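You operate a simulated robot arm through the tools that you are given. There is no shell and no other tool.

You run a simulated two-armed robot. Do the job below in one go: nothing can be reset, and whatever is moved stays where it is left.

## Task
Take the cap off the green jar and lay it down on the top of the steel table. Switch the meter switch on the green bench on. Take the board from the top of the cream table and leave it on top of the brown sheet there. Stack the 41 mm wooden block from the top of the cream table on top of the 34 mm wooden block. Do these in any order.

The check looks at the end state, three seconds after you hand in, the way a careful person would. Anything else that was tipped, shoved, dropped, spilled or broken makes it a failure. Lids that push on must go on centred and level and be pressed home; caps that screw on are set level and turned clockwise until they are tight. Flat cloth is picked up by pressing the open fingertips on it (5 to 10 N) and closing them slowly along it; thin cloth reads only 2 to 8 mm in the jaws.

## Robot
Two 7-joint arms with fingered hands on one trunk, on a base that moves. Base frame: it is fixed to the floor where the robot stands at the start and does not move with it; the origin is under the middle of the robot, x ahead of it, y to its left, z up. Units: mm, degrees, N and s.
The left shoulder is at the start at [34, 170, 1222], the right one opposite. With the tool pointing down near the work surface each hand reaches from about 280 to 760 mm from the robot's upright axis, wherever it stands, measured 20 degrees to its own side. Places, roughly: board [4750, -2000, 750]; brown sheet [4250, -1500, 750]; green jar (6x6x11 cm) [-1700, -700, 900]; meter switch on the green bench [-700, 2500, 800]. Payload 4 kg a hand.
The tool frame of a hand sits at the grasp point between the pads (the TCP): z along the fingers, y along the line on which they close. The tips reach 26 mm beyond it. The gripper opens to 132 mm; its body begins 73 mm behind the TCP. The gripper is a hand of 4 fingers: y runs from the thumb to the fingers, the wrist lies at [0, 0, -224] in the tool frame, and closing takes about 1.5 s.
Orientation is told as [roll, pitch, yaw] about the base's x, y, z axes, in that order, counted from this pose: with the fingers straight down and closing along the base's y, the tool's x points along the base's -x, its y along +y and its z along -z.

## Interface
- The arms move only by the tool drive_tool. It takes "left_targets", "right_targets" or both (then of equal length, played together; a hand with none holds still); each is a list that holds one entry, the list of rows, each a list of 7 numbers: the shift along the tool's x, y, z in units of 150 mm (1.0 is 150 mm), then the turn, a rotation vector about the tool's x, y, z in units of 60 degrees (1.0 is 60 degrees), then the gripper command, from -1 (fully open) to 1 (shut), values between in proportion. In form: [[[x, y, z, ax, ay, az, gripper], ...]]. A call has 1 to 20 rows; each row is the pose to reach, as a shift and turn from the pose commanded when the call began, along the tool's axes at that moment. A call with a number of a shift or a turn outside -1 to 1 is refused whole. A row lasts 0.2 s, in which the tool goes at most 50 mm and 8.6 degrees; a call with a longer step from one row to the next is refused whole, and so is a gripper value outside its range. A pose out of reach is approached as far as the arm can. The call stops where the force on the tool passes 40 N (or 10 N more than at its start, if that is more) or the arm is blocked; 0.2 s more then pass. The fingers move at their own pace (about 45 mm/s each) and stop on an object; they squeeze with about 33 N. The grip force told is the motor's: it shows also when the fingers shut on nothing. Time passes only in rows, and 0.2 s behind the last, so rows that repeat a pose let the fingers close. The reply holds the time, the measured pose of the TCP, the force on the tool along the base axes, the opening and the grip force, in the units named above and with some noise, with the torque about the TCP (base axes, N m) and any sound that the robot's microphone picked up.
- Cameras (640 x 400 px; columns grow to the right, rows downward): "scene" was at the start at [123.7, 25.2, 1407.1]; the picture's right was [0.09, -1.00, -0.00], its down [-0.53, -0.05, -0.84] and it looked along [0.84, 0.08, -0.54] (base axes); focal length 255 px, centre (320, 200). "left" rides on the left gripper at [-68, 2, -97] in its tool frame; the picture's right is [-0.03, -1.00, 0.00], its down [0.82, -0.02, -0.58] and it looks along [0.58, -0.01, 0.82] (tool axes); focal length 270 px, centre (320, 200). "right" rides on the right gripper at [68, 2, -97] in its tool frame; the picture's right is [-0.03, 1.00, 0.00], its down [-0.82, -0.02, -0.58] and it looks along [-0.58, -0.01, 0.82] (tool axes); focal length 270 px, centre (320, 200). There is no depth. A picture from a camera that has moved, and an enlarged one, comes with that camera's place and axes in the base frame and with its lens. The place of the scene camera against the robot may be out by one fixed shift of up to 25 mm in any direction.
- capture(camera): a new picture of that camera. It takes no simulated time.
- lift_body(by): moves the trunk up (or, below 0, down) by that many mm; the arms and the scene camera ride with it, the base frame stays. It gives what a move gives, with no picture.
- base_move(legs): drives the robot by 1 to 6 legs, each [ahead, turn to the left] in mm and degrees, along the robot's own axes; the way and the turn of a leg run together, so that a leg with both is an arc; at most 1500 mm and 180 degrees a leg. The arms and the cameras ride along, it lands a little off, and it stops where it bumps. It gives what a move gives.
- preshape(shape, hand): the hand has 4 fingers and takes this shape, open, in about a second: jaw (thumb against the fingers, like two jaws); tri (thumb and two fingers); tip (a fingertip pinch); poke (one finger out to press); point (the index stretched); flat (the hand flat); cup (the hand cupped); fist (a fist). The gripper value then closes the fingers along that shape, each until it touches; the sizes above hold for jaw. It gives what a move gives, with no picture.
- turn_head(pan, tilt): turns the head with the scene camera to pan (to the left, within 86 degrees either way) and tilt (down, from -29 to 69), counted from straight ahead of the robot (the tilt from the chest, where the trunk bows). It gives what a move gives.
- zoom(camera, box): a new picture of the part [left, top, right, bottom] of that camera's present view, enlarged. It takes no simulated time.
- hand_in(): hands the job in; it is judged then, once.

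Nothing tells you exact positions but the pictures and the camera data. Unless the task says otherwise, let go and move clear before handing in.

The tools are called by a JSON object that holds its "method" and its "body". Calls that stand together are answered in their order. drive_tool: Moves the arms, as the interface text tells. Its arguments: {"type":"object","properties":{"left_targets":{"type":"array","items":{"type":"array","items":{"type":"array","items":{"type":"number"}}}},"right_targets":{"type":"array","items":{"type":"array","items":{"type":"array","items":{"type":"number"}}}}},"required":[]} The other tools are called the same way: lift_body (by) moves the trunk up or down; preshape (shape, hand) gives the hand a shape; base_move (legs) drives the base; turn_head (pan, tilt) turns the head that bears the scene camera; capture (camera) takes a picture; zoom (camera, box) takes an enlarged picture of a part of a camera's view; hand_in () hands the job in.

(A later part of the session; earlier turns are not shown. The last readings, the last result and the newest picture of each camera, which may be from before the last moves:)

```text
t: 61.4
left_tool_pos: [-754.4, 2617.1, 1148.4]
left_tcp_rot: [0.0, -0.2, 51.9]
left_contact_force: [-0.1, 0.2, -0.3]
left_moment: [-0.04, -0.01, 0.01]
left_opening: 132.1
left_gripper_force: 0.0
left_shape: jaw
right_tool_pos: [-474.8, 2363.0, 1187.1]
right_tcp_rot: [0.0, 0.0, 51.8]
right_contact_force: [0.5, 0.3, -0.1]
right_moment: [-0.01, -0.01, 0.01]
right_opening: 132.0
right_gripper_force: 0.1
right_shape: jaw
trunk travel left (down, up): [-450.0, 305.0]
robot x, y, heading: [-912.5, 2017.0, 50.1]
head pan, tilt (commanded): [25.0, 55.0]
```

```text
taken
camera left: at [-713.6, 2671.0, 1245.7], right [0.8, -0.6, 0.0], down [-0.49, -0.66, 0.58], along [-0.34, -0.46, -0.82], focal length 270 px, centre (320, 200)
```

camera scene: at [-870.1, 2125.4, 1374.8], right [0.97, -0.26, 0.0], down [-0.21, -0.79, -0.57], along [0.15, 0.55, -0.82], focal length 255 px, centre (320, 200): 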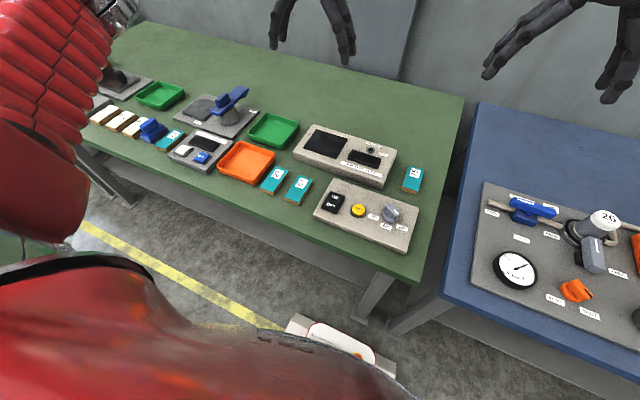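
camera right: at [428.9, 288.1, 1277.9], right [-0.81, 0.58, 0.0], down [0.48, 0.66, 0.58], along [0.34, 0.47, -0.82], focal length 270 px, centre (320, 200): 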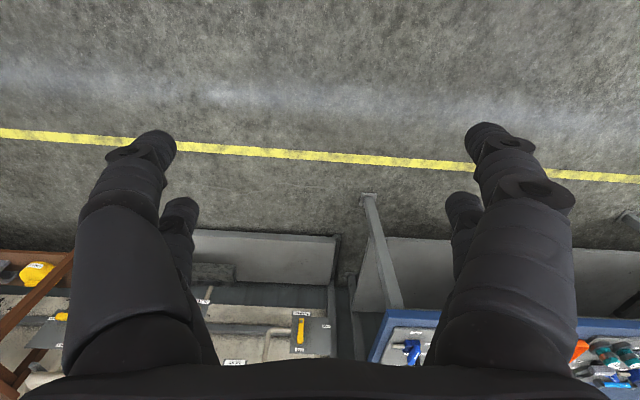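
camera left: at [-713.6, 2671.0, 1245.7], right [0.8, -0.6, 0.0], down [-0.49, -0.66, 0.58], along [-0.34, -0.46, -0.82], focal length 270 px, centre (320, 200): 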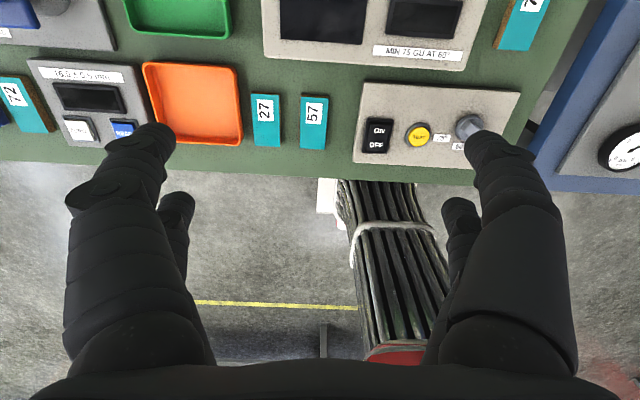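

The rocker shows in both views, at about (-738, 2482, 819). I'll shape the left hand for poking and look at where the finger tip ends up in the left camera.

{"method": "preshape", "body": {"shape": "poke", "hand": "left"}}

{"method": "capture", "body": {"camera": "left"}}

{"method": "turn_head", "body": {"pan": 15, "tilt": 30}}

{"method": "capture", "body": {"camera": "scene"}}

{"method": "zoom", "body": {"camera": "left", "box": [340, 60, 540, 190]}}

```text
t: 62.3
left_tool_pos: [-753.9, 2617.2, 1149.3]
left_tcp_rot: [0.1, -0.1, 51.8]
left_contact_force: [0.6, -0.3, 0.5]
left_moment: [-0.02, 0.01, 0.01]
left_opening: 0.2
left_gripper_force: 0.0
left_shape: poke
right_tool_pos: [-475.1, 2363.0, 1186.9]
right_tcp_rot: [0.0, 0.0, 51.7]
right_contact_force: [0.7, -0.3, -0.4]
right_moment: [0.04, 0.01, 0.01]
right_opening: 132.1
right_gripper_force: 0.0
right_shape: jaw
trunk travel left (down, up): [-450.0, 305.0]
robot x, y, heading: [-914.1, 2013.5, 50.0]
head pan, tilt (commanded): [25.0, 55.0]
```

```text
taken
camera left: at [-712.7, 2670.3, 1246.0], right [0.8, -0.6, 0.0], down [-0.49, -0.66, 0.58], along [-0.35, -0.46, -0.82], focal length 270 px, centre (320, 200)
```

left: 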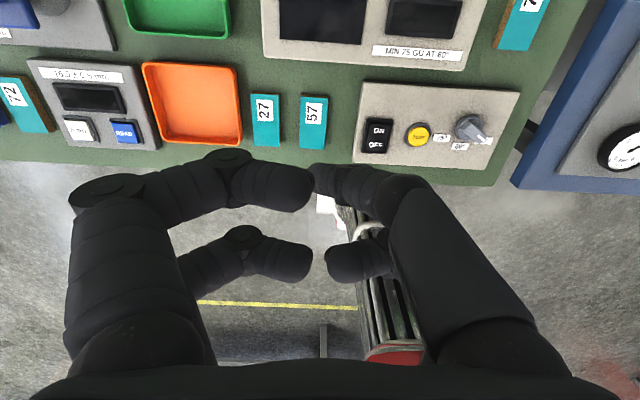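

```text
t: 63.1
left_tool_pos: [-753.7, 2617.8, 1149.5]
left_tcp_rot: [0.1, -0.1, 51.9]
left_contact_force: [0.2, -0.6, 0.2]
left_moment: [0.01, 0.01, 0.01]
left_opening: 0.0
left_gripper_force: 0.2
left_shape: poke
right_tool_pos: [-475.5, 2362.4, 1186.9]
right_tcp_rot: [0.0, 0.0, 51.8]
right_contact_force: [-0.2, -0.3, -0.5]
right_moment: [0.01, 0.01, 0.0]
right_opening: 132.2
right_gripper_force: 0.1
right_shape: jaw
trunk travel left (down, up): [-450.0, 305.0]
robot x, y, heading: [-911.6, 2014.0, 49.9]
head pan, tilt (commanded): [15.0, 30.0]
```

```text
taken
camera scene: at [-849.9, 2137.2, 1410.8], right [0.91, -0.42, 0.0], down [-0.21, -0.45, -0.87], along [0.37, 0.78, -0.5], focal length 255 px, centre (320, 200)
```

scene: 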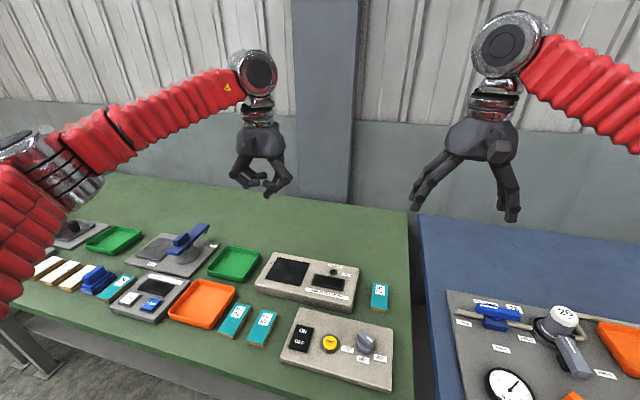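

```text
3.08 times, centred on (440, 125) of left
camera zoom: at [-712.9, 2670.4, 1245.9], right [0.8, -0.6, 0.0], down [-0.49, -0.66, 0.58], along [-0.35, -0.46, -0.82], focal length 832 px, centre (-49, 431)
```

zoom: 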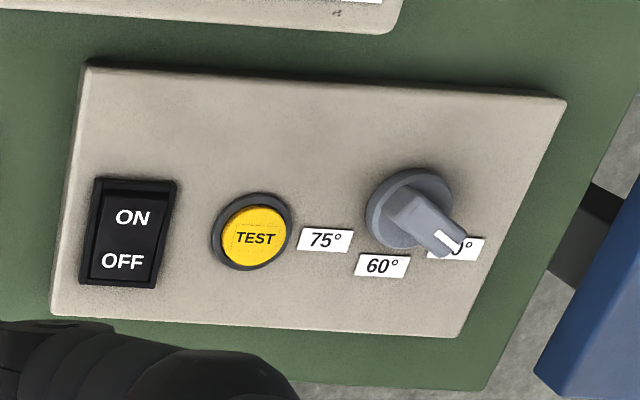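

I see the fingers curled together in poke shape; I need to know which tip protrudes lowest, so I'll zoom the scene camera on the left hand.

{"method": "zoom", "body": {"camera": "scene", "box": [210, 110, 310, 210]}}

{"method": "zoom", "body": {"camera": "left", "box": [160, 120, 480, 320]}}

{"method": "capture", "body": {"camera": "right"}}

```text
4.00 times, centred on (260, 160) of scene
camera zoom: at [-849.9, 2137.2, 1410.8], right [0.91, -0.42, 0.0], down [-0.21, -0.45, -0.87], along [0.37, 0.78, -0.5], focal length 1020 px, centre (560, 360)
```

zoom: 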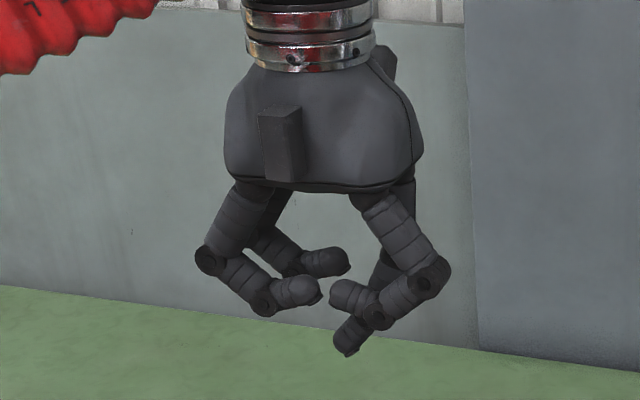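

```text
2.00 times, centred on (320, 220) of left
camera zoom: at [-712.9, 2670.4, 1245.9], right [0.8, -0.6, 0.0], down [-0.49, -0.66, 0.58], along [-0.35, -0.46, -0.82], focal length 541 px, centre (320, 160)
```

zoom: 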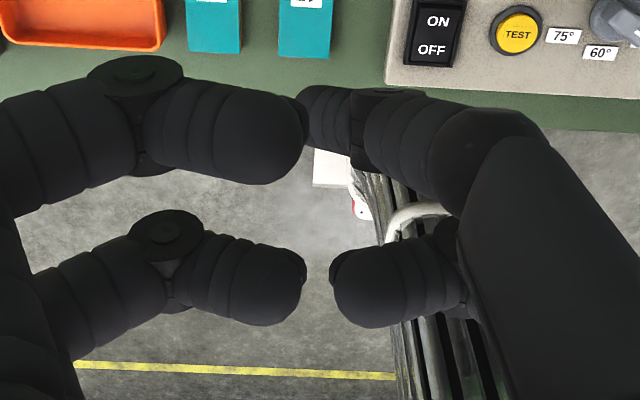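

```text
taken
camera right: at [-517.7, 2308.2, 1283.2], right [-0.77, 0.64, 0.0], down [0.52, 0.63, 0.58], along [0.37, 0.44, -0.82], focal length 270 px, centre (320, 200)
```

right: 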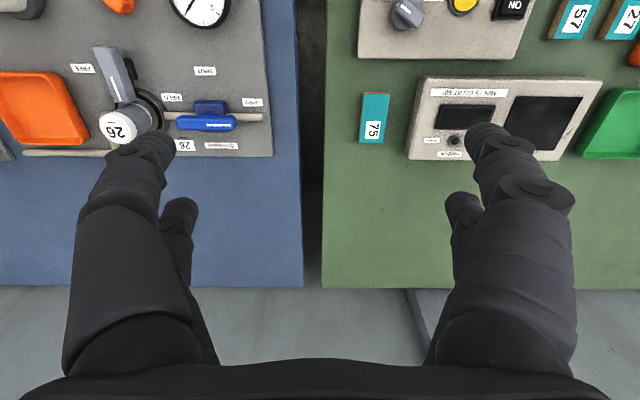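

The poking tip is angled rather than straight down. I'll try the "point" shape to see whether its finger is straighter.

{"method": "preshape", "body": {"shape": "point", "hand": "left"}}

{"method": "capture", "body": {"camera": "left"}}

{"method": "zoom", "body": {"camera": "scene", "box": [210, 110, 310, 210]}}

```text
t: 64.0
left_tool_pos: [-753.9, 2617.7, 1148.7]
left_tcp_rot: [0.1, -0.1, 51.9]
left_contact_force: [0.5, -0.4, -0.7]
left_moment: [0.03, 0.02, -0.02]
left_opening: 0.0
left_gripper_force: 0.1
left_shape: point
right_tool_pos: [-474.4, 2361.8, 1187.3]
right_tcp_rot: [0.0, -0.1, 51.8]
right_contact_force: [0.8, 0.8, 0.0]
right_moment: [0.03, -0.03, -0.01]
right_opening: 131.9
right_gripper_force: 0.1
right_shape: jaw
trunk travel left (down, up): [-450.0, 305.0]
robot x, y, heading: [-915.0, 2015.9, 49.9]
head pan, tilt (commanded): [15.0, 30.0]
```

```text
taken
camera left: at [-713.2, 2670.5, 1245.9], right [0.8, -0.6, 0.0], down [-0.49, -0.66, 0.58], along [-0.35, -0.46, -0.82], focal length 270 px, centre (320, 200)
```

left: 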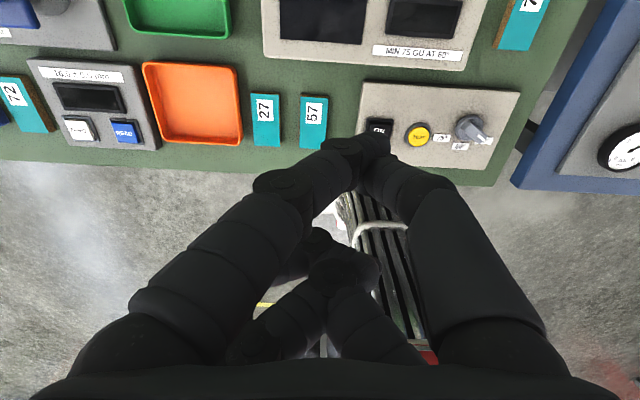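

```text
4.00 times, centred on (260, 160) of scene
camera zoom: at [-849.9, 2137.2, 1410.8], right [0.91, -0.42, 0.0], down [-0.21, -0.45, -0.87], along [0.37, 0.78, -0.5], focal length 1020 px, centre (560, 360)
```

zoom: 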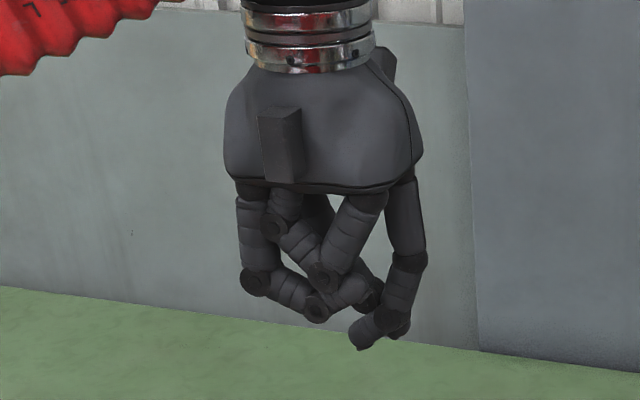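

The fingers may still be moving; I'll let a few rows pass with the point shape and look again.

{"method": "drive_tool", "body": {"left_targets": [[[0, 0, 0, 0, 0, 0, -1], [0, 0, 0, 0, 0, 0, -1], [0, 0, 0, 0, 0, 0, -1], [0, 0, 0, 0, 0, 0, -1], [0, 0, 0, 0, 0, 0, -1]]]}}

{"method": "capture", "body": {"camera": "left"}}

{"method": "zoom", "body": {"camera": "scene", "box": [210, 110, 310, 210]}}

{"method": "drive_tool", "body": {"left_targets": [[[0, 0, 0, 0, 0, 0, 1], [0, 0, 0, 0, 0, 0, 1], [0, 0, 0, 0, 0, 0, 1], [0, 0, 0, 0, 0, 0, 1], [0, 0, 0, 0, 0, 0, 1], [0, 0, 0, 0, 0, 0, 1], [0, 0, 0, 0, 0, 0, 1], [0, 0, 0, 0, 0, 0, 1]]]}}

{"method": "capture", "body": {"camera": "left"}}

{"method": "zoom", "body": {"camera": "scene", "box": [210, 110, 310, 210]}}

```text
t: 65.2
left_tool_pos: [-753.9, 2616.9, 1149.0]
left_tcp_rot: [0.0, -0.1, 52.0]
left_contact_force: [-0.1, 0.7, -0.1]
left_moment: [-0.02, 0.02, 0.0]
left_opening: 0.0
left_gripper_force: 0.1
left_shape: point
right_tool_pos: [-474.6, 2362.7, 1186.6]
right_tcp_rot: [0.1, 0.0, 51.8]
right_contact_force: [-0.3, 0.6, 0.1]
right_moment: [-0.05, 0.01, 0.0]
right_opening: 131.8
right_gripper_force: 0.0
right_shape: jaw
trunk travel left (down, up): [-450.0, 305.0]
robot x, y, heading: [-914.8, 2016.5, 50.3]
head pan, tilt (commanded): [15.0, 30.0]
```

```text
taken
camera left: at [-713.1, 2670.4, 1245.9], right [0.8, -0.6, 0.0], down [-0.49, -0.66, 0.58], along [-0.35, -0.46, -0.82], focal length 270 px, centre (320, 200)
```

left: 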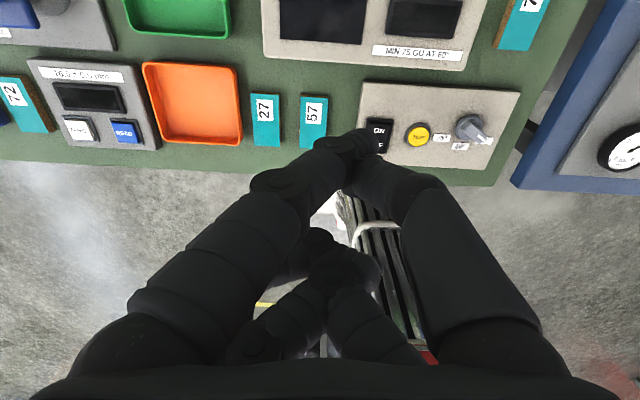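

```text
4.00 times, centred on (260, 160) of scene
camera zoom: at [-849.9, 2137.2, 1410.8], right [0.91, -0.42, 0.0], down [-0.21, -0.45, -0.87], along [0.37, 0.78, -0.5], focal length 1020 px, centre (560, 360)
```

zoom: 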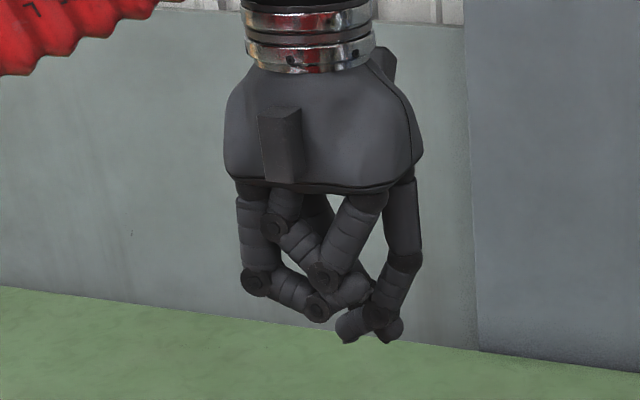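

```text
t: 67.0
left_tool_pos: [-752.9, 2617.5, 1149.1]
left_tcp_rot: [0.1, 0.0, 51.9]
left_contact_force: [-0.9, -0.3, -0.6]
left_moment: [0.02, 0.0, 0.0]
left_opening: 0.0
left_gripper_force: 0.1
left_shape: point
right_tool_pos: [-475.0, 2361.4, 1186.8]
right_tcp_rot: [0.0, 0.0, 51.9]
right_contact_force: [0.9, -0.3, -0.3]
right_moment: [0.01, -0.01, -0.03]
right_opening: 132.0
right_gripper_force: 0.1
right_shape: jaw
trunk travel left (down, up): [-450.0, 305.0]
robot x, y, heading: [-913.7, 2014.4, 49.9]
head pan, tilt (commanded): [15.0, 30.0]
```

```text
taken
camera left: at [-713.0, 2670.4, 1245.9], right [0.8, -0.6, 0.0], down [-0.49, -0.66, 0.58], along [-0.35, -0.46, -0.82], focal length 270 px, centre (320, 200)
```

left: 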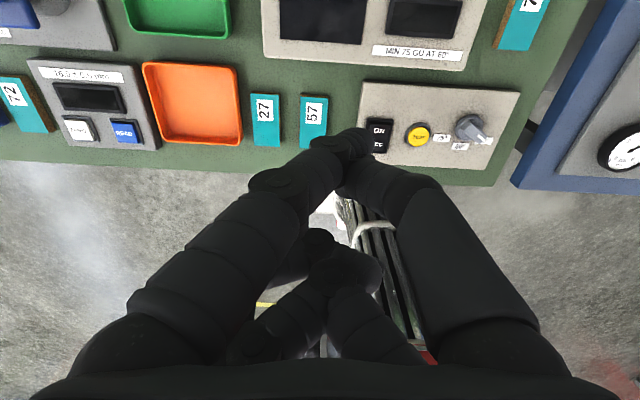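

```text
4.00 times, centred on (260, 160) of scene
camera zoom: at [-849.9, 2137.2, 1410.8], right [0.91, -0.42, 0.0], down [-0.21, -0.45, -0.87], along [0.37, 0.78, -0.5], focal length 1020 px, centre (560, 360)
```

zoom: 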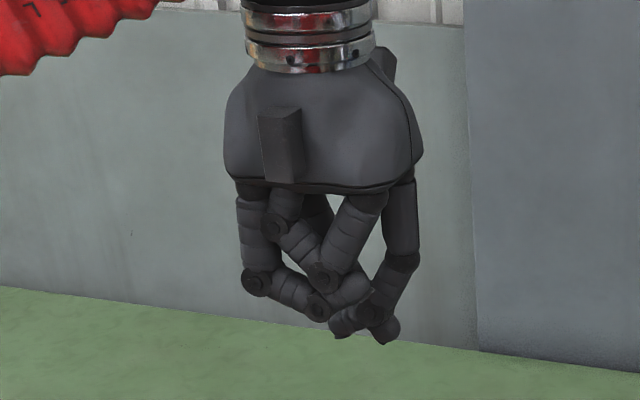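

The point shape tangles the fingers. I'll go back to poke and let it settle, with the gripper command shut, to see its real form.

{"method": "preshape", "body": {"shape": "poke", "hand": "left"}}

{"method": "drive_tool", "body": {"left_targets": [[[0, 0, 0, 0, 0, 0, -1], [0, 0, 0, 0, 0, 0, -1], [0, 0, 0, 0, 0, 0, -1], [0, 0, 0, 0, 0, 0, -1], [0, 0, 0, 0, 0, 0, -1], [0, 0, 0, 0, 0, 0, -1], [0, 0, 0, 0, 0, 0, -1]]]}}

{"method": "capture", "body": {"camera": "left"}}

{"method": "zoom", "body": {"camera": "scene", "box": [210, 110, 310, 210]}}

{"method": "drive_tool", "body": {"left_targets": [[[0, 0, 0, 0, 0, 0, 1], [0, 0, 0, 0, 0, 0, 1], [0, 0, 0, 0, 0, 0, 1], [0, 0, 0, 0, 0, 0, 1], [0, 0, 0, 0, 0, 0, 1], [0, 0, 0, 0, 0, 0, 1], [0, 0, 0, 0, 0, 0, 1], [0, 0, 0, 0, 0, 0, 1]]]}}

{"method": "capture", "body": {"camera": "left"}}

{"method": "zoom", "body": {"camera": "scene", "box": [210, 110, 310, 210]}}

```text
t: 68.0
left_tool_pos: [-754.5, 2617.1, 1148.9]
left_tcp_rot: [0.2, -0.1, 51.8]
left_contact_force: [-0.1, 0.4, 0.4]
left_moment: [0.01, -0.02, -0.05]
left_opening: 0.1
left_gripper_force: 0.1
left_shape: poke
right_tool_pos: [-474.8, 2362.6, 1186.6]
right_tcp_rot: [0.0, 0.0, 51.8]
right_contact_force: [-0.4, 0.7, 0.2]
right_moment: [-0.01, 0.0, -0.03]
right_opening: 132.1
right_gripper_force: 0.0
right_shape: jaw
trunk travel left (down, up): [-450.0, 305.0]
robot x, y, heading: [-915.0, 2021.2, 49.9]
head pan, tilt (commanded): [15.0, 30.0]
```

```text
t: 69.5
left_tool_pos: [-754.2, 2617.1, 1149.2]
left_tcp_rot: [0.1, -0.1, 51.9]
left_contact_force: [0.4, 0.4, 0.1]
left_moment: [-0.01, -0.03, -0.02]
left_opening: 0.0
left_gripper_force: 0.1
left_shape: poke
right_tool_pos: [-474.8, 2362.5, 1186.1]
right_tcp_rot: [0.1, 0.0, 51.7]
right_contact_force: [-0.4, -0.1, 0.5]
right_moment: [0.0, -0.01, -0.01]
right_opening: 132.1
right_gripper_force: 0.1
right_shape: jaw
trunk travel left (down, up): [-450.0, 305.0]
robot x, y, heading: [-911.8, 2016.1, 50.0]
head pan, tilt (commanded): [15.0, 30.0]
```

```text
taken
camera left: at [-713.0, 2670.4, 1245.9], right [0.8, -0.6, 0.0], down [-0.49, -0.66, 0.58], along [-0.35, -0.46, -0.82], focal length 270 px, centre (320, 200)
```

left: 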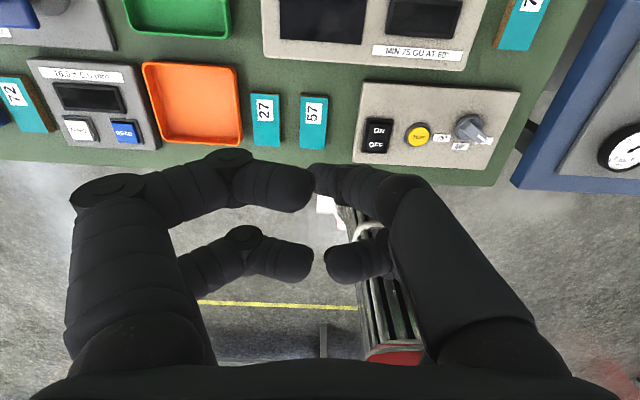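

```text
4.00 times, centred on (260, 160) of scene
camera zoom: at [-849.9, 2137.2, 1410.8], right [0.91, -0.42, 0.0], down [-0.21, -0.45, -0.87], along [0.37, 0.78, -0.5], focal length 1020 px, centre (560, 360)
```

zoom: 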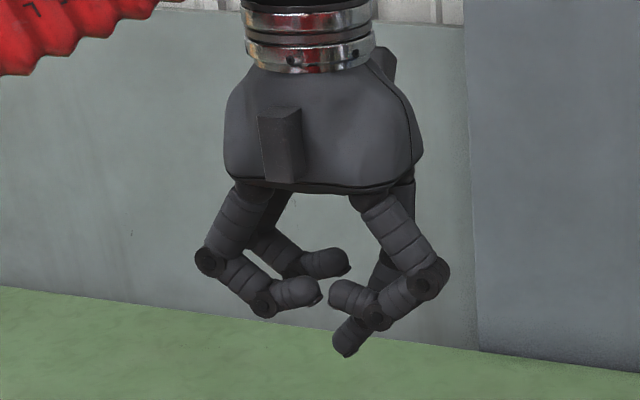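

```text
t: 71.3
left_tool_pos: [-754.6, 2617.3, 1148.2]
left_tcp_rot: [0.1, -0.1, 51.8]
left_contact_force: [0.2, 0.2, 0.2]
left_moment: [0.01, -0.01, 0.01]
left_opening: 0.0
left_gripper_force: 0.1
left_shape: poke
right_tool_pos: [-475.6, 2362.0, 1186.9]
right_tcp_rot: [0.0, 0.0, 51.8]
right_contact_force: [-0.1, 0.1, 0.1]
right_moment: [0.01, 0.01, -0.01]
right_opening: 132.1
right_gripper_force: 0.0
right_shape: jaw
trunk travel left (down, up): [-450.0, 305.0]
robot x, y, heading: [-909.7, 2015.8, 49.7]
head pan, tilt (commanded): [15.0, 30.0]
```

```text
taken
camera left: at [-713.0, 2670.4, 1245.9], right [0.8, -0.6, 0.0], down [-0.49, -0.66, 0.58], along [-0.35, -0.46, -0.82], focal length 270 px, centre (320, 200)
```

left: 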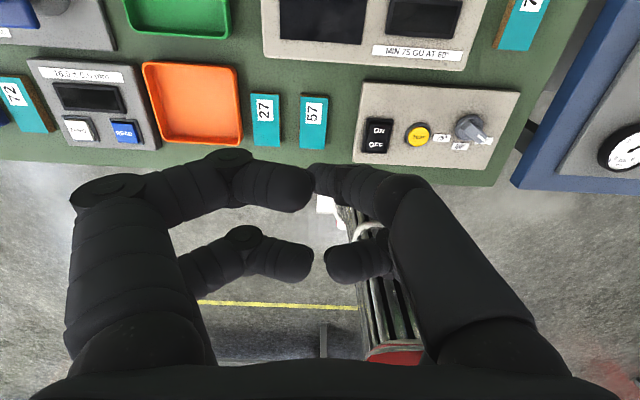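

```text
4.00 times, centred on (260, 160) of scene
camera zoom: at [-849.9, 2137.2, 1410.8], right [0.91, -0.42, 0.0], down [-0.21, -0.45, -0.87], along [0.37, 0.78, -0.5], focal length 1020 px, centre (560, 360)
```

zoom: 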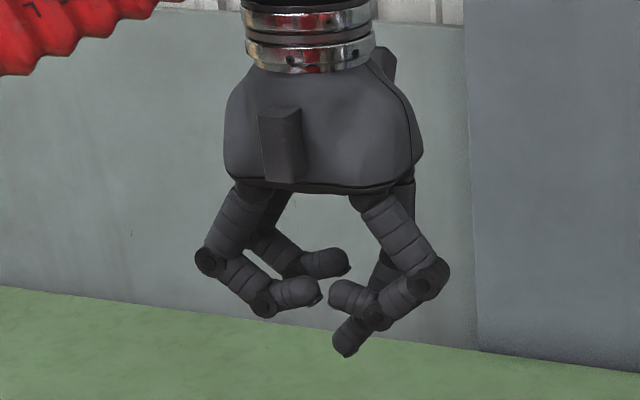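

The poke tip sits nearly on the tool axis, about 20 mm below the TCP. I'll bring the left hand above the ON half of the rocker and take another picture.

{"method": "drive_tool", "body": {"left_targets": [[[0.1, -0.11, 0.16, 0, 0, 0, 1], [0.2, -0.22, 0.33, 0, 0, 0, 1], [0.3, -0.33, 0.5, 0, 0, 0, 1], [0.4, -0.44, 0.67, 0, 0, 0, 1], [0.5, -0.55, 0.83, 0, 0, 0, 1], [0.58, -0.66, 1.0, 0, 0, 0, 1], [0.58, -0.66, 1.0, 0, 0, 0, 1]]]}}

{"method": "capture", "body": {"camera": "left"}}

{"method": "turn_head", "body": {"pan": 15, "tilt": 50}}

{"method": "capture", "body": {"camera": "scene"}}

```text
t: 73.0
left_tool_pos: [-731.2, 2488.4, 997.3]
left_tcp_rot: [0.1, -0.1, 51.8]
left_contact_force: [0.3, -1.1, -0.5]
left_moment: [-0.04, 0.02, 0.02]
left_opening: 0.1
left_gripper_force: 0.0
left_shape: poke
right_tool_pos: [-475.0, 2361.6, 1186.4]
right_tcp_rot: [0.0, 0.0, 51.8]
right_contact_force: [0.3, -1.0, 0.5]
right_moment: [0.01, 0.0, 0.01]
right_opening: 131.9
right_gripper_force: 0.1
right_shape: jaw
trunk travel left (down, up): [-450.0, 305.0]
robot x, y, heading: [-911.9, 2019.0, 49.8]
head pan, tilt (commanded): [15.0, 30.0]
```

```text
taken
camera left: at [-689.5, 2542.1, 1094.5], right [0.8, -0.6, 0.0], down [-0.49, -0.66, 0.58], along [-0.34, -0.46, -0.82], focal length 270 px, centre (320, 200)
```

left: 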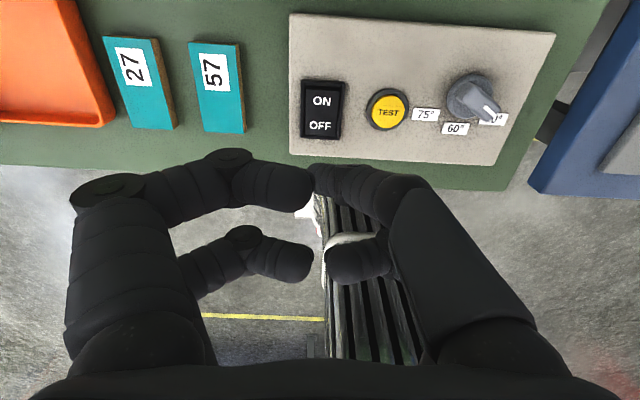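

```text
t: 73.8
left_tool_pos: [-730.4, 2488.8, 998.8]
left_tcp_rot: [0.2, -0.1, 51.8]
left_contact_force: [0.2, 0.0, -0.7]
left_moment: [0.02, 0.04, 0.04]
left_opening: 0.0
left_gripper_force: 0.0
left_shape: poke
right_tool_pos: [-474.9, 2361.9, 1186.9]
right_tcp_rot: [0.0, 0.0, 51.8]
right_contact_force: [-0.8, -0.4, 0.3]
right_moment: [0.0, 0.02, -0.02]
right_opening: 132.1
right_gripper_force: 0.1
right_shape: jaw
trunk travel left (down, up): [-450.0, 305.0]
robot x, y, heading: [-913.3, 2016.4, 50.0]
head pan, tilt (commanded): [15.0, 50.0]
```

```text
taken
camera scene: at [-855.6, 2125.0, 1381.4], right [0.91, -0.42, 0.0], down [-0.32, -0.69, -0.64], along [0.27, 0.58, -0.77], focal length 255 px, centre (320, 200)
```

scene: 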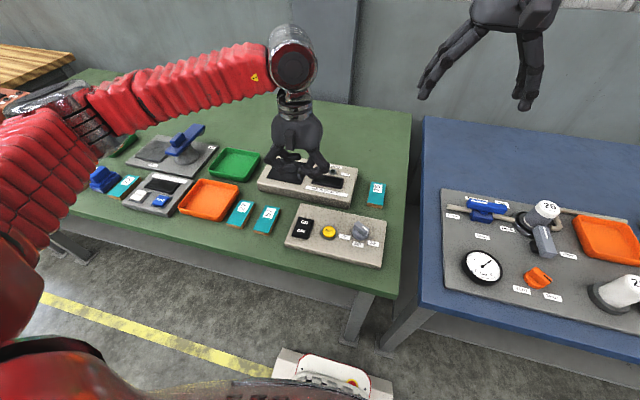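

The ON half now lies almost straight below the tool, about 165 mm under the tip. I'll go down most of the way and check alignment.

{"method": "drive_tool", "body": {"left_targets": [[[0, -0.01, 0.2, 0, 0, 0, 1], [0, -0.02, 0.4, 0, 0, 0, 1], [0, -0.03, 0.6, 0, 0, 0, 1], [0, -0.03, 0.75, 0, 0, 0, 1], [0, -0.03, 0.85, 0, 0, 0, 1], [0, -0.03, 0.85, 0, 0, 0, 1]]]}}

{"method": "zoom", "body": {"camera": "left", "box": [200, 60, 440, 210]}}

{"method": "zoom", "body": {"camera": "scene", "box": [250, 140, 410, 270]}}

```text
t: 75.2
left_tool_pos: [-726.2, 2484.8, 870.4]
left_tcp_rot: [0.1, 0.0, 51.8]
left_contact_force: [-0.3, -1.1, 0.0]
left_moment: [0.02, 0.02, -0.03]
left_opening: 0.2
left_gripper_force: 0.0
left_shape: poke
right_tool_pos: [-475.4, 2361.7, 1186.7]
right_tcp_rot: [0.1, 0.0, 51.9]
right_contact_force: [-0.3, -0.1, 0.2]
right_moment: [-0.02, -0.01, 0.03]
right_opening: 132.2
right_gripper_force: 0.0
right_shape: jaw
trunk travel left (down, up): [-450.0, 305.0]
robot x, y, heading: [-914.1, 2015.9, 50.2]
head pan, tilt (commanded): [15.0, 50.0]
```

```text
2.67 times, centred on (320, 135) of left
camera zoom: at [-685.3, 2538.4, 967.3], right [0.8, -0.6, 0.0], down [-0.49, -0.66, 0.58], along [-0.35, -0.46, -0.82], focal length 721 px, centre (320, 373)
```

zoom: 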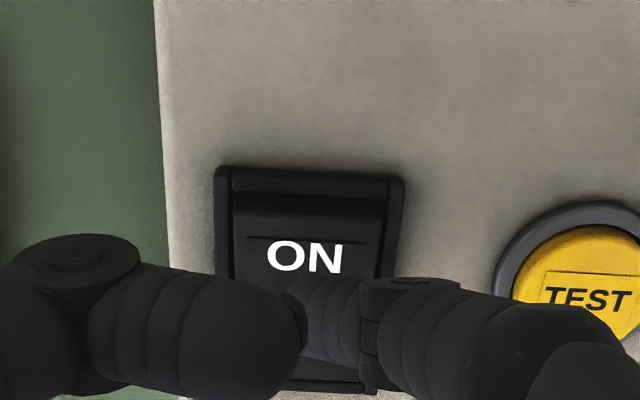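

```text
3.08 times, centred on (330, 205) of scene
camera zoom: at [-855.7, 2124.8, 1381.3], right [0.91, -0.42, 0.0], down [-0.32, -0.69, -0.64], along [0.27, 0.58, -0.77], focal length 784 px, centre (289, 185)
```

zoom: 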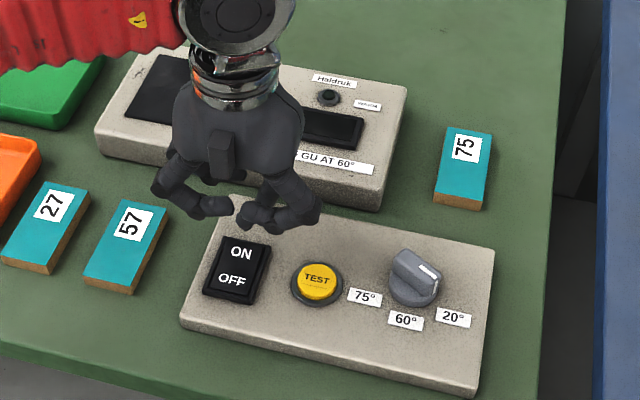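

The tip hangs right over the ON half, about 37 mm above it. I'll lower gently in small steps and watch the force.

{"method": "drive_tool", "body": {"left_targets": [[[0.02, 0, 0.07, 0, 0, 0, 1], [0.027, 0, 0.13, 0, 0, 0, 1], [0.027, 0, 0.19, 0, 0, 0, 1], [0.027, 0, 0.19, 0, 0, 0, 1]]]}}

{"method": "zoom", "body": {"camera": "left", "box": [200, 60, 440, 210]}}

{"method": "zoom", "body": {"camera": "scene", "box": [270, 150, 390, 250]}}

```text
t: 76.2
left_tool_pos: [-728.9, 2482.5, 842.2]
left_tcp_rot: [0.1, -0.1, 52.0]
left_contact_force: [0.0, -1.3, 0.9]
left_moment: [0.02, 0.0, 0.02]
left_opening: 0.0
left_gripper_force: 0.0
left_shape: poke
right_tool_pos: [-475.0, 2362.0, 1185.8]
right_tcp_rot: [-0.1, 0.1, 51.7]
right_contact_force: [-0.3, -0.1, 1.2]
right_moment: [0.0, -0.02, -0.01]
right_opening: 132.0
right_gripper_force: 0.1
right_shape: jaw
trunk travel left (down, up): [-450.0, 305.0]
robot x, y, heading: [-912.6, 2010.4, 49.9]
head pan, tilt (commanded): [15.0, 50.0]
```

```text
2.67 times, centred on (320, 135) of left
camera zoom: at [-687.9, 2536.0, 939.2], right [0.8, -0.6, 0.0], down [-0.49, -0.66, 0.58], along [-0.35, -0.46, -0.82], focal length 721 px, centre (320, 373)
```

zoom: 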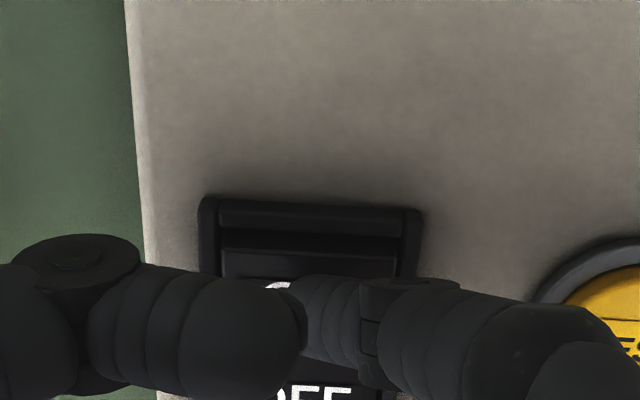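

```text
4.00 times, centred on (330, 200) of scene
camera zoom: at [-855.7, 2124.8, 1381.4], right [0.91, -0.42, 0.0], down [-0.32, -0.69, -0.64], along [0.27, 0.58, -0.77], focal length 1020 px, centre (280, 200)
```

zoom: 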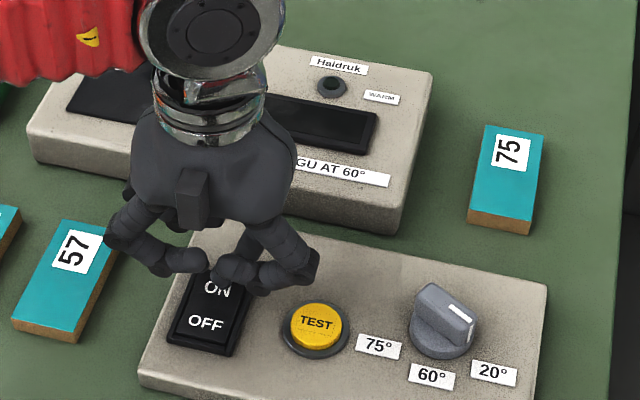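

The tip is just above the ON half. I'll press down in small steps until the rocker tips.

{"method": "drive_tool", "body": {"left_targets": [[[0, 0, 0.02, 0, 0, 0, 1], [0, 0, 0.04, 0, 0, 0, 1], [0, 0, 0.06, 0, 0, 0, 1], [0, 0, 0.08, 0, 0, 0, 1]]]}}

{"method": "zoom", "body": {"camera": "left", "box": [200, 60, 440, 210]}}

```text
t: 77.2
left_tool_pos: [-727.8, 2480.9, 837.2]
left_tcp_rot: [-0.2, -0.6, 51.7]
left_contact_force: [3.8, -8.3, 39.7]
left_moment: [-0.11, -0.04, -0.02]
left_opening: 0.1
left_gripper_force: 0.1
left_shape: poke
right_tool_pos: [-476.3, 2359.9, 1188.4]
right_tcp_rot: [0.0, -0.1, 51.9]
right_contact_force: [0.6, 0.3, 1.1]
right_moment: [0.01, 0.02, 0.02]
right_opening: 132.0
right_gripper_force: 0.1
right_shape: jaw
trunk travel left (down, up): [-450.0, 305.0]
robot x, y, heading: [-915.0, 2018.0, 49.8]
head pan, tilt (commanded): [15.0, 50.0]
heard: click
```

```text
2.67 times, centred on (320, 135) of left
camera zoom: at [-686.2, 2533.6, 934.2], right [0.8, -0.6, 0.0], down [-0.49, -0.66, 0.57], along [-0.34, -0.46, -0.82], focal length 721 px, centre (320, 373)
```

zoom: 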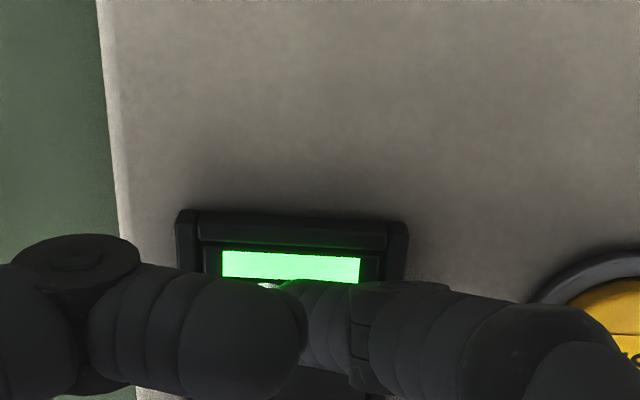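

A click, and the rocker's green lamp is lit: it is on. Now I lift the hand straight up and check.

{"method": "drive_tool", "body": {"left_targets": [[[0, 0, -0.2, 0, 0, 0, 1], [0, 0, -0.4, 0, 0, 0, 1], [0, 0, -0.6, 0, 0, 0, 1], [0, 0, -0.8, 0, 0, 0, 1], [0, 0, -1.0, 0, 0, 0, 1]]]}}

{"method": "drive_tool", "body": {"left_targets": [[[0, 0, -0.25, 0, 0, 0, 1], [0, 0, -0.5, 0, 0, 0, 1], [0, 0, -0.75, 0, 0, 0, 1], [0, 0, -1.0, 0, 0, 0, 1]]]}}

{"method": "capture", "body": {"camera": "left"}}

{"method": "preshape", "body": {"shape": "jaw", "hand": "left"}}

{"method": "zoom", "body": {"camera": "scene", "box": [160, 100, 480, 300]}}

```text
t: 78.4
left_tool_pos: [-731.3, 2480.7, 981.9]
left_tcp_rot: [0.1, -0.1, 52.0]
left_contact_force: [1.3, 0.0, -0.5]
left_moment: [-0.01, 0.02, 0.05]
left_opening: 0.0
left_gripper_force: 0.0
left_shape: poke
right_tool_pos: [-474.5, 2361.7, 1186.7]
right_tcp_rot: [0.0, 0.0, 51.9]
right_contact_force: [0.9, -0.5, -0.7]
right_moment: [0.01, -0.01, 0.01]
right_opening: 132.1
right_gripper_force: 0.1
right_shape: jaw
trunk travel left (down, up): [-450.0, 305.0]
robot x, y, heading: [-911.1, 2014.2, 50.2]
head pan, tilt (commanded): [15.0, 50.0]
```

```text
t: 79.4
left_tool_pos: [-731.0, 2480.9, 1132.7]
left_tcp_rot: [0.1, -0.1, 52.0]
left_contact_force: [-0.5, -0.9, -0.2]
left_moment: [0.0, -0.04, 0.02]
left_opening: 0.0
left_gripper_force: 0.1
left_shape: poke
right_tool_pos: [-475.1, 2361.2, 1187.4]
right_tcp_rot: [0.1, 0.1, 51.9]
right_contact_force: [0.1, -0.3, -0.3]
right_moment: [0.01, 0.02, -0.02]
right_opening: 132.0
right_gripper_force: 0.1
right_shape: jaw
trunk travel left (down, up): [-450.0, 305.0]
robot x, y, heading: [-913.5, 2015.7, 49.9]
head pan, tilt (commanded): [15.0, 50.0]
```

```text
taken
camera left: at [-689.7, 2535.0, 1229.1], right [0.8, -0.6, 0.0], down [-0.49, -0.66, 0.58], along [-0.35, -0.46, -0.82], focal length 270 px, centre (320, 200)
```

left: 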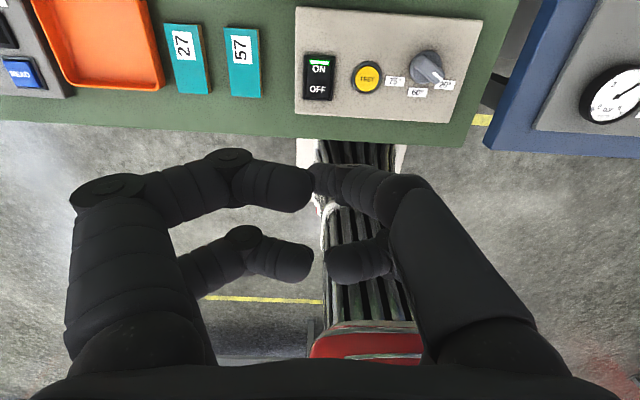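

```text
t: 80.3
left_tool_pos: [-730.5, 2481.6, 1130.4]
left_tcp_rot: [0.1, -0.2, 51.9]
left_contact_force: [-0.3, -0.2, -0.3]
left_moment: [0.01, -0.02, 0.0]
left_opening: 132.0
left_gripper_force: 0.0
left_shape: jaw
right_tool_pos: [-475.3, 2361.5, 1186.1]
right_tcp_rot: [0.0, 0.0, 51.8]
right_contact_force: [-0.2, -0.6, -0.4]
right_moment: [0.0, 0.02, 0.03]
right_opening: 131.9
right_gripper_force: 0.1
right_shape: jaw
trunk travel left (down, up): [-450.0, 305.0]
robot x, y, heading: [-912.6, 2014.5, 50.0]
head pan, tilt (commanded): [15.0, 50.0]
```

```text
2.00 times, centred on (320, 200) of scene
camera zoom: at [-855.7, 2124.9, 1381.3], right [0.91, -0.42, 0.0], down [-0.32, -0.69, -0.64], along [0.27, 0.58, -0.77], focal length 510 px, centre (320, 200)
```

zoom: 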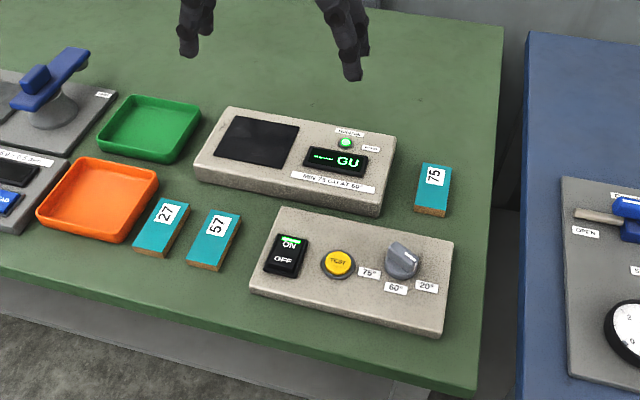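

The meter display is lit and nothing around it has moved, so that job is done. Next is the jar: I'll turn right in small steps to drive back along the aisle.

{"method": "base_move", "body": {"legs": [[0, -30]]}}

{"method": "base_move", "body": {"legs": [[0, -30]]}}

{"method": "base_move", "body": {"legs": [[0, -30]]}}

{"method": "turn_head", "body": {"pan": 0, "tilt": 20}}

{"method": "capture", "body": {"camera": "scene"}}

```text
t: 82.3
left_tool_pos: [-521.3, 2326.9, 1131.6]
left_tcp_rot: [0.2, -0.1, 21.7]
left_contact_force: [0.1, 0.3, 0.0]
left_moment: [0.0, 0.02, 0.02]
left_opening: 132.0
left_gripper_force: 0.0
left_shape: jaw
right_tool_pos: [-361.9, 2093.6, 1186.2]
right_tcp_rot: [-0.1, 0.2, 21.6]
right_contact_force: [0.1, 0.6, -0.1]
right_moment: [-0.01, 0.04, 0.0]
right_opening: 131.9
right_gripper_force: 0.1
right_shape: jaw
trunk travel left (down, up): [-450.0, 305.0]
robot x, y, heading: [-924.7, 2039.0, 19.9]
head pan, tilt (commanded): [15.0, 50.0]
```

```text
t: 84.4
left_tool_pos: [-433.8, 2082.9, 1131.3]
left_tcp_rot: [0.1, 0.0, -8.8]
left_contact_force: [0.4, -0.7, 0.5]
left_moment: [0.01, 0.01, -0.01]
left_opening: 132.1
left_gripper_force: 0.0
left_shape: jaw
right_tool_pos: [-412.9, 1801.2, 1186.2]
right_tcp_rot: [0.0, 0.1, -9.0]
right_contact_force: [0.1, 0.0, 0.1]
right_moment: [-0.03, -0.01, 0.04]
right_opening: 132.2
right_gripper_force: 0.1
right_shape: jaw
trunk travel left (down, up): [-450.0, 305.0]
robot x, y, heading: [-917.7, 2077.4, -10.6]
head pan, tilt (commanded): [15.0, 50.0]
```

```text
t: 86.4
left_tool_pos: [-497.0, 1839.8, 1133.6]
left_tcp_rot: [0.1, -0.1, -38.9]
left_contact_force: [-0.5, -0.4, -0.1]
left_moment: [0.03, -0.02, 0.01]
left_opening: 131.9
left_gripper_force: 0.0
left_shape: jaw
right_tool_pos: [-621.0, 1585.2, 1187.2]
right_tcp_rot: [-0.1, 0.0, -39.1]
right_contact_force: [-0.4, -0.4, 0.1]
right_moment: [0.0, 0.02, 0.0]
right_opening: 132.1
right_gripper_force: 0.0
right_shape: jaw
trunk travel left (down, up): [-450.0, 305.0]
robot x, y, heading: [-896.6, 2101.0, -40.3]
head pan, tilt (commanded): [15.0, 50.0]
```

```text
t: 87.4
left_tool_pos: [-497.3, 1838.3, 1134.1]
left_tcp_rot: [0.3, -0.1, -39.0]
left_contact_force: [-0.7, 1.0, 0.6]
left_moment: [-0.01, -0.02, 0.0]
left_opening: 131.9
left_gripper_force: 0.0
left_shape: jaw
right_tool_pos: [-622.0, 1584.5, 1186.8]
right_tcp_rot: [0.0, 0.1, -39.0]
right_contact_force: [0.2, -0.6, -0.4]
right_moment: [0.01, -0.05, 0.01]
right_opening: 131.9
right_gripper_force: 0.1
right_shape: jaw
trunk travel left (down, up): [-450.0, 305.0]
robot x, y, heading: [-897.4, 2102.7, -40.1]
head pan, tilt (commanded): [0.0, 20.0]
```

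```text
taken
camera scene: at [-797.4, 2039.4, 1426.8], right [-0.65, -0.76, 0.0], down [-0.26, 0.22, -0.94], along [0.72, -0.61, -0.34], focal length 255 px, centre (320, 200)
```

scene: 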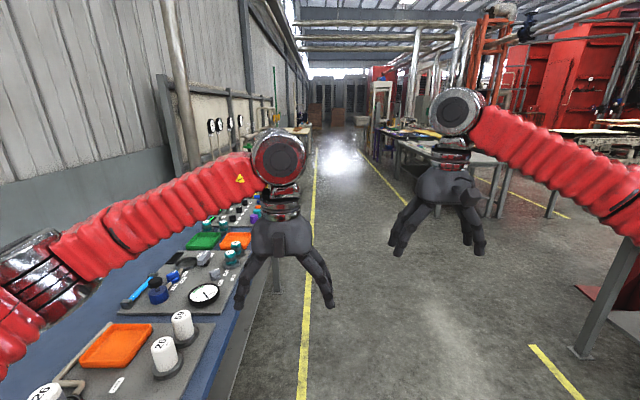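

I'm facing along the aisle, with the blue bench on my left. I'll angle slightly right and drive toward the gap before the pillar.

{"method": "base_move", "body": {"legs": [[0, -17], [1240, 0], [1240, 0]]}}

{"method": "turn_head", "body": {"pan": -60, "tilt": 25}}

{"method": "capture", "body": {"camera": "scene"}}

{"method": "turn_head", "body": {"pan": -86, "tilt": 25}}

{"method": "capture", "body": {"camera": "scene"}}

```text
t: 100.8
left_tool_pos: [775.8, -357.3, 1132.9]
left_tcp_rot: [0.2, -0.1, -55.5]
left_contact_force: [0.3, -0.2, 0.1]
left_moment: [0.01, 0.02, -0.03]
left_opening: 132.2
left_gripper_force: 0.1
left_shape: jaw
right_tool_pos: [583.1, -565.8, 1188.2]
right_tcp_rot: [0.0, -0.1, -55.6]
right_contact_force: [-0.4, 0.1, 0.7]
right_moment: [-0.01, 0.03, 0.04]
right_opening: 132.1
right_gripper_force: 0.1
right_shape: jaw
trunk travel left (down, up): [-450.0, 305.0]
robot x, y, heading: [467.1, 7.4, -56.9]
head pan, tilt (commanded): [0.0, 20.0]
```

```text
t: 102.1
left_tool_pos: [774.3, -357.5, 1134.1]
left_tcp_rot: [0.0, 0.0, -55.6]
left_contact_force: [0.1, 0.0, -0.8]
left_moment: [-0.01, 0.03, 0.04]
left_opening: 131.8
left_gripper_force: 0.1
left_shape: jaw
right_tool_pos: [582.3, -565.7, 1187.8]
right_tcp_rot: [0.0, 0.0, -55.5]
right_contact_force: [-0.9, 0.2, 0.3]
right_moment: [0.0, 0.0, 0.01]
right_opening: 132.0
right_gripper_force: 0.0
right_shape: jaw
trunk travel left (down, up): [-450.0, 305.0]
robot x, y, heading: [465.6, 8.3, -56.5]
head pan, tilt (commanded): [-60.0, 25.0]
```

```text
taken
camera scene: at [446.5, -81.4, 1418.9], right [-0.89, 0.45, 0.0], down [0.19, 0.38, -0.91], along [-0.41, -0.81, -0.42], focal length 255 px, centre (320, 200)
```

scene: 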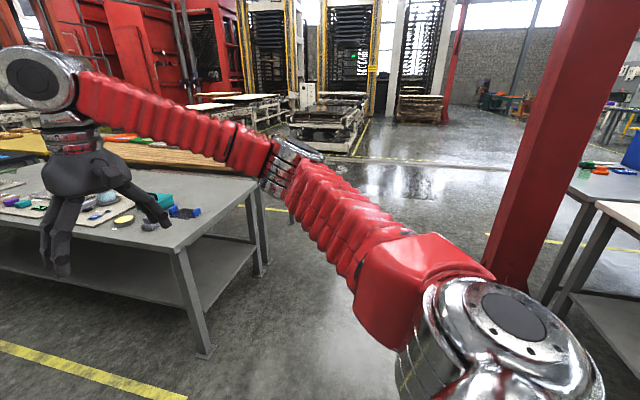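

```text
t: 103.0
left_tool_pos: [773.8, -358.1, 1133.7]
left_tcp_rot: [0.1, 0.0, -55.4]
left_contact_force: [1.1, 0.0, -0.9]
left_moment: [-0.02, 0.02, -0.02]
left_opening: 132.1
left_gripper_force: 0.0
left_shape: jaw
right_tool_pos: [583.4, -566.1, 1189.5]
right_tcp_rot: [0.1, -0.1, -55.7]
right_contact_force: [0.2, 0.0, 1.2]
right_moment: [0.0, 0.02, 0.02]
right_opening: 132.0
right_gripper_force: 0.2
right_shape: jaw
trunk travel left (down, up): [-450.0, 305.0]
robot x, y, heading: [466.1, 5.5, -56.9]
head pan, tilt (commanded): [-85.9, 25.0]
```

```text
taken
camera scene: at [414.7, -54.9, 1418.9], right [-0.61, 0.8, 0.0], down [0.34, 0.26, -0.91], along [-0.72, -0.55, -0.42], focal length 255 px, centre (320, 200)
```

scene: 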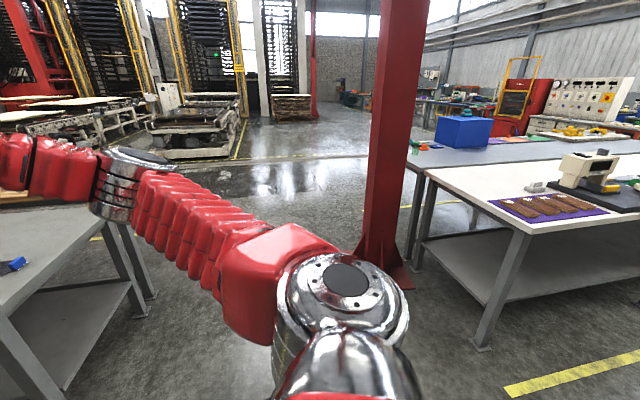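

The red column stands just in front of the tables' ends, on a 500 mm foot plate, so I'll pass it on its open side. I turn right in steps to face down the gap.

{"method": "base_move", "body": {"legs": [[0, -26]]}}

{"method": "base_move", "body": {"legs": [[0, -25]]}}

{"method": "base_move", "body": {"legs": [[0, -25]]}}

{"method": "turn_head", "body": {"pan": 0, "tilt": 30}}

{"method": "capture", "body": {"camera": "scene"}}

```text
t: 104.9
left_tool_pos: [584.3, -455.1, 1133.3]
left_tcp_rot: [0.0, -0.1, -81.3]
left_contact_force: [0.0, -1.4, 0.1]
left_moment: [0.03, 0.0, 0.01]
left_opening: 132.1
left_gripper_force: 0.0
left_shape: jaw
right_tool_pos: [320.9, -559.2, 1187.3]
right_tcp_rot: [0.0, 0.0, -81.5]
right_contact_force: [0.2, -0.2, -0.3]
right_moment: [0.03, 0.03, 0.0]
right_opening: 132.2
right_gripper_force: 0.0
right_shape: jaw
trunk travel left (down, up): [-450.0, 305.0]
robot x, y, heading: [494.9, 10.5, -82.5]
head pan, tilt (commanded): [-85.9, 25.0]
```

```text
t: 106.7
left_tool_pos: [378.7, -451.9, 1133.9]
left_tcp_rot: [0.1, -0.1, -106.1]
left_contact_force: [-1.0, -0.5, -0.2]
left_moment: [0.04, -0.02, -0.04]
left_opening: 132.0
left_gripper_force: 0.0
left_shape: jaw
right_tool_pos: [95.4, -436.8, 1188.9]
right_tcp_rot: [0.0, 0.0, -106.5]
right_contact_force: [-0.1, -0.8, -0.4]
right_moment: [0.02, -0.03, 0.02]
right_opening: 131.9
right_gripper_force: 0.0
right_shape: jaw
trunk travel left (down, up): [-450.0, 305.0]
robot x, y, heading: [518.5, -0.9, -107.3]
head pan, tilt (commanded): [-85.9, 25.0]
```

```text
t: 108.5
left_tool_pos: [200.8, -351.1, 1133.8]
left_tcp_rot: [0.1, -0.1, -131.0]
left_contact_force: [-0.4, -1.0, -0.6]
left_moment: [0.0, 0.04, 0.04]
left_opening: 131.8
left_gripper_force: 0.1
left_shape: jaw
right_tool_pos: [-48.0, -219.7, 1189.2]
right_tcp_rot: [0.0, 0.1, -131.3]
right_contact_force: [-0.2, 0.1, -0.4]
right_moment: [-0.01, 0.0, 0.01]
right_opening: 132.1
right_gripper_force: 0.1
right_shape: jaw
trunk travel left (down, up): [-450.0, 305.0]
robot x, y, heading: [541.3, -18.2, -131.8]
head pan, tilt (commanded): [-85.9, 25.0]
```

```text
t: 110.1
left_tool_pos: [202.1, -351.2, 1135.2]
left_tcp_rot: [0.1, -0.2, -130.9]
left_contact_force: [0.2, -1.1, 0.3]
left_moment: [0.02, 0.03, 0.01]
left_opening: 132.0
left_gripper_force: 0.1
left_shape: jaw
right_tool_pos: [-47.8, -218.6, 1190.6]
right_tcp_rot: [0.1, 0.0, -131.2]
right_contact_force: [-0.8, 0.0, 0.3]
right_moment: [-0.03, -0.01, 0.01]
right_opening: 132.1
right_gripper_force: 0.0
right_shape: jaw
trunk travel left (down, up): [-450.0, 305.0]
robot x, y, heading: [538.0, -15.0, -131.9]
head pan, tilt (commanded): [0.0, 30.0]
```

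```text
taken
camera scene: at [464.8, -88.5, 1410.8], right [-0.75, 0.67, 0.0], down [0.33, 0.37, -0.87], along [-0.58, -0.65, -0.5], focal length 255 px, centre (320, 200)
```

scene: 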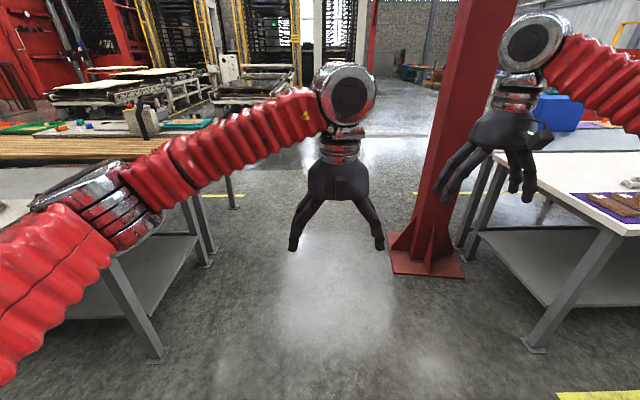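

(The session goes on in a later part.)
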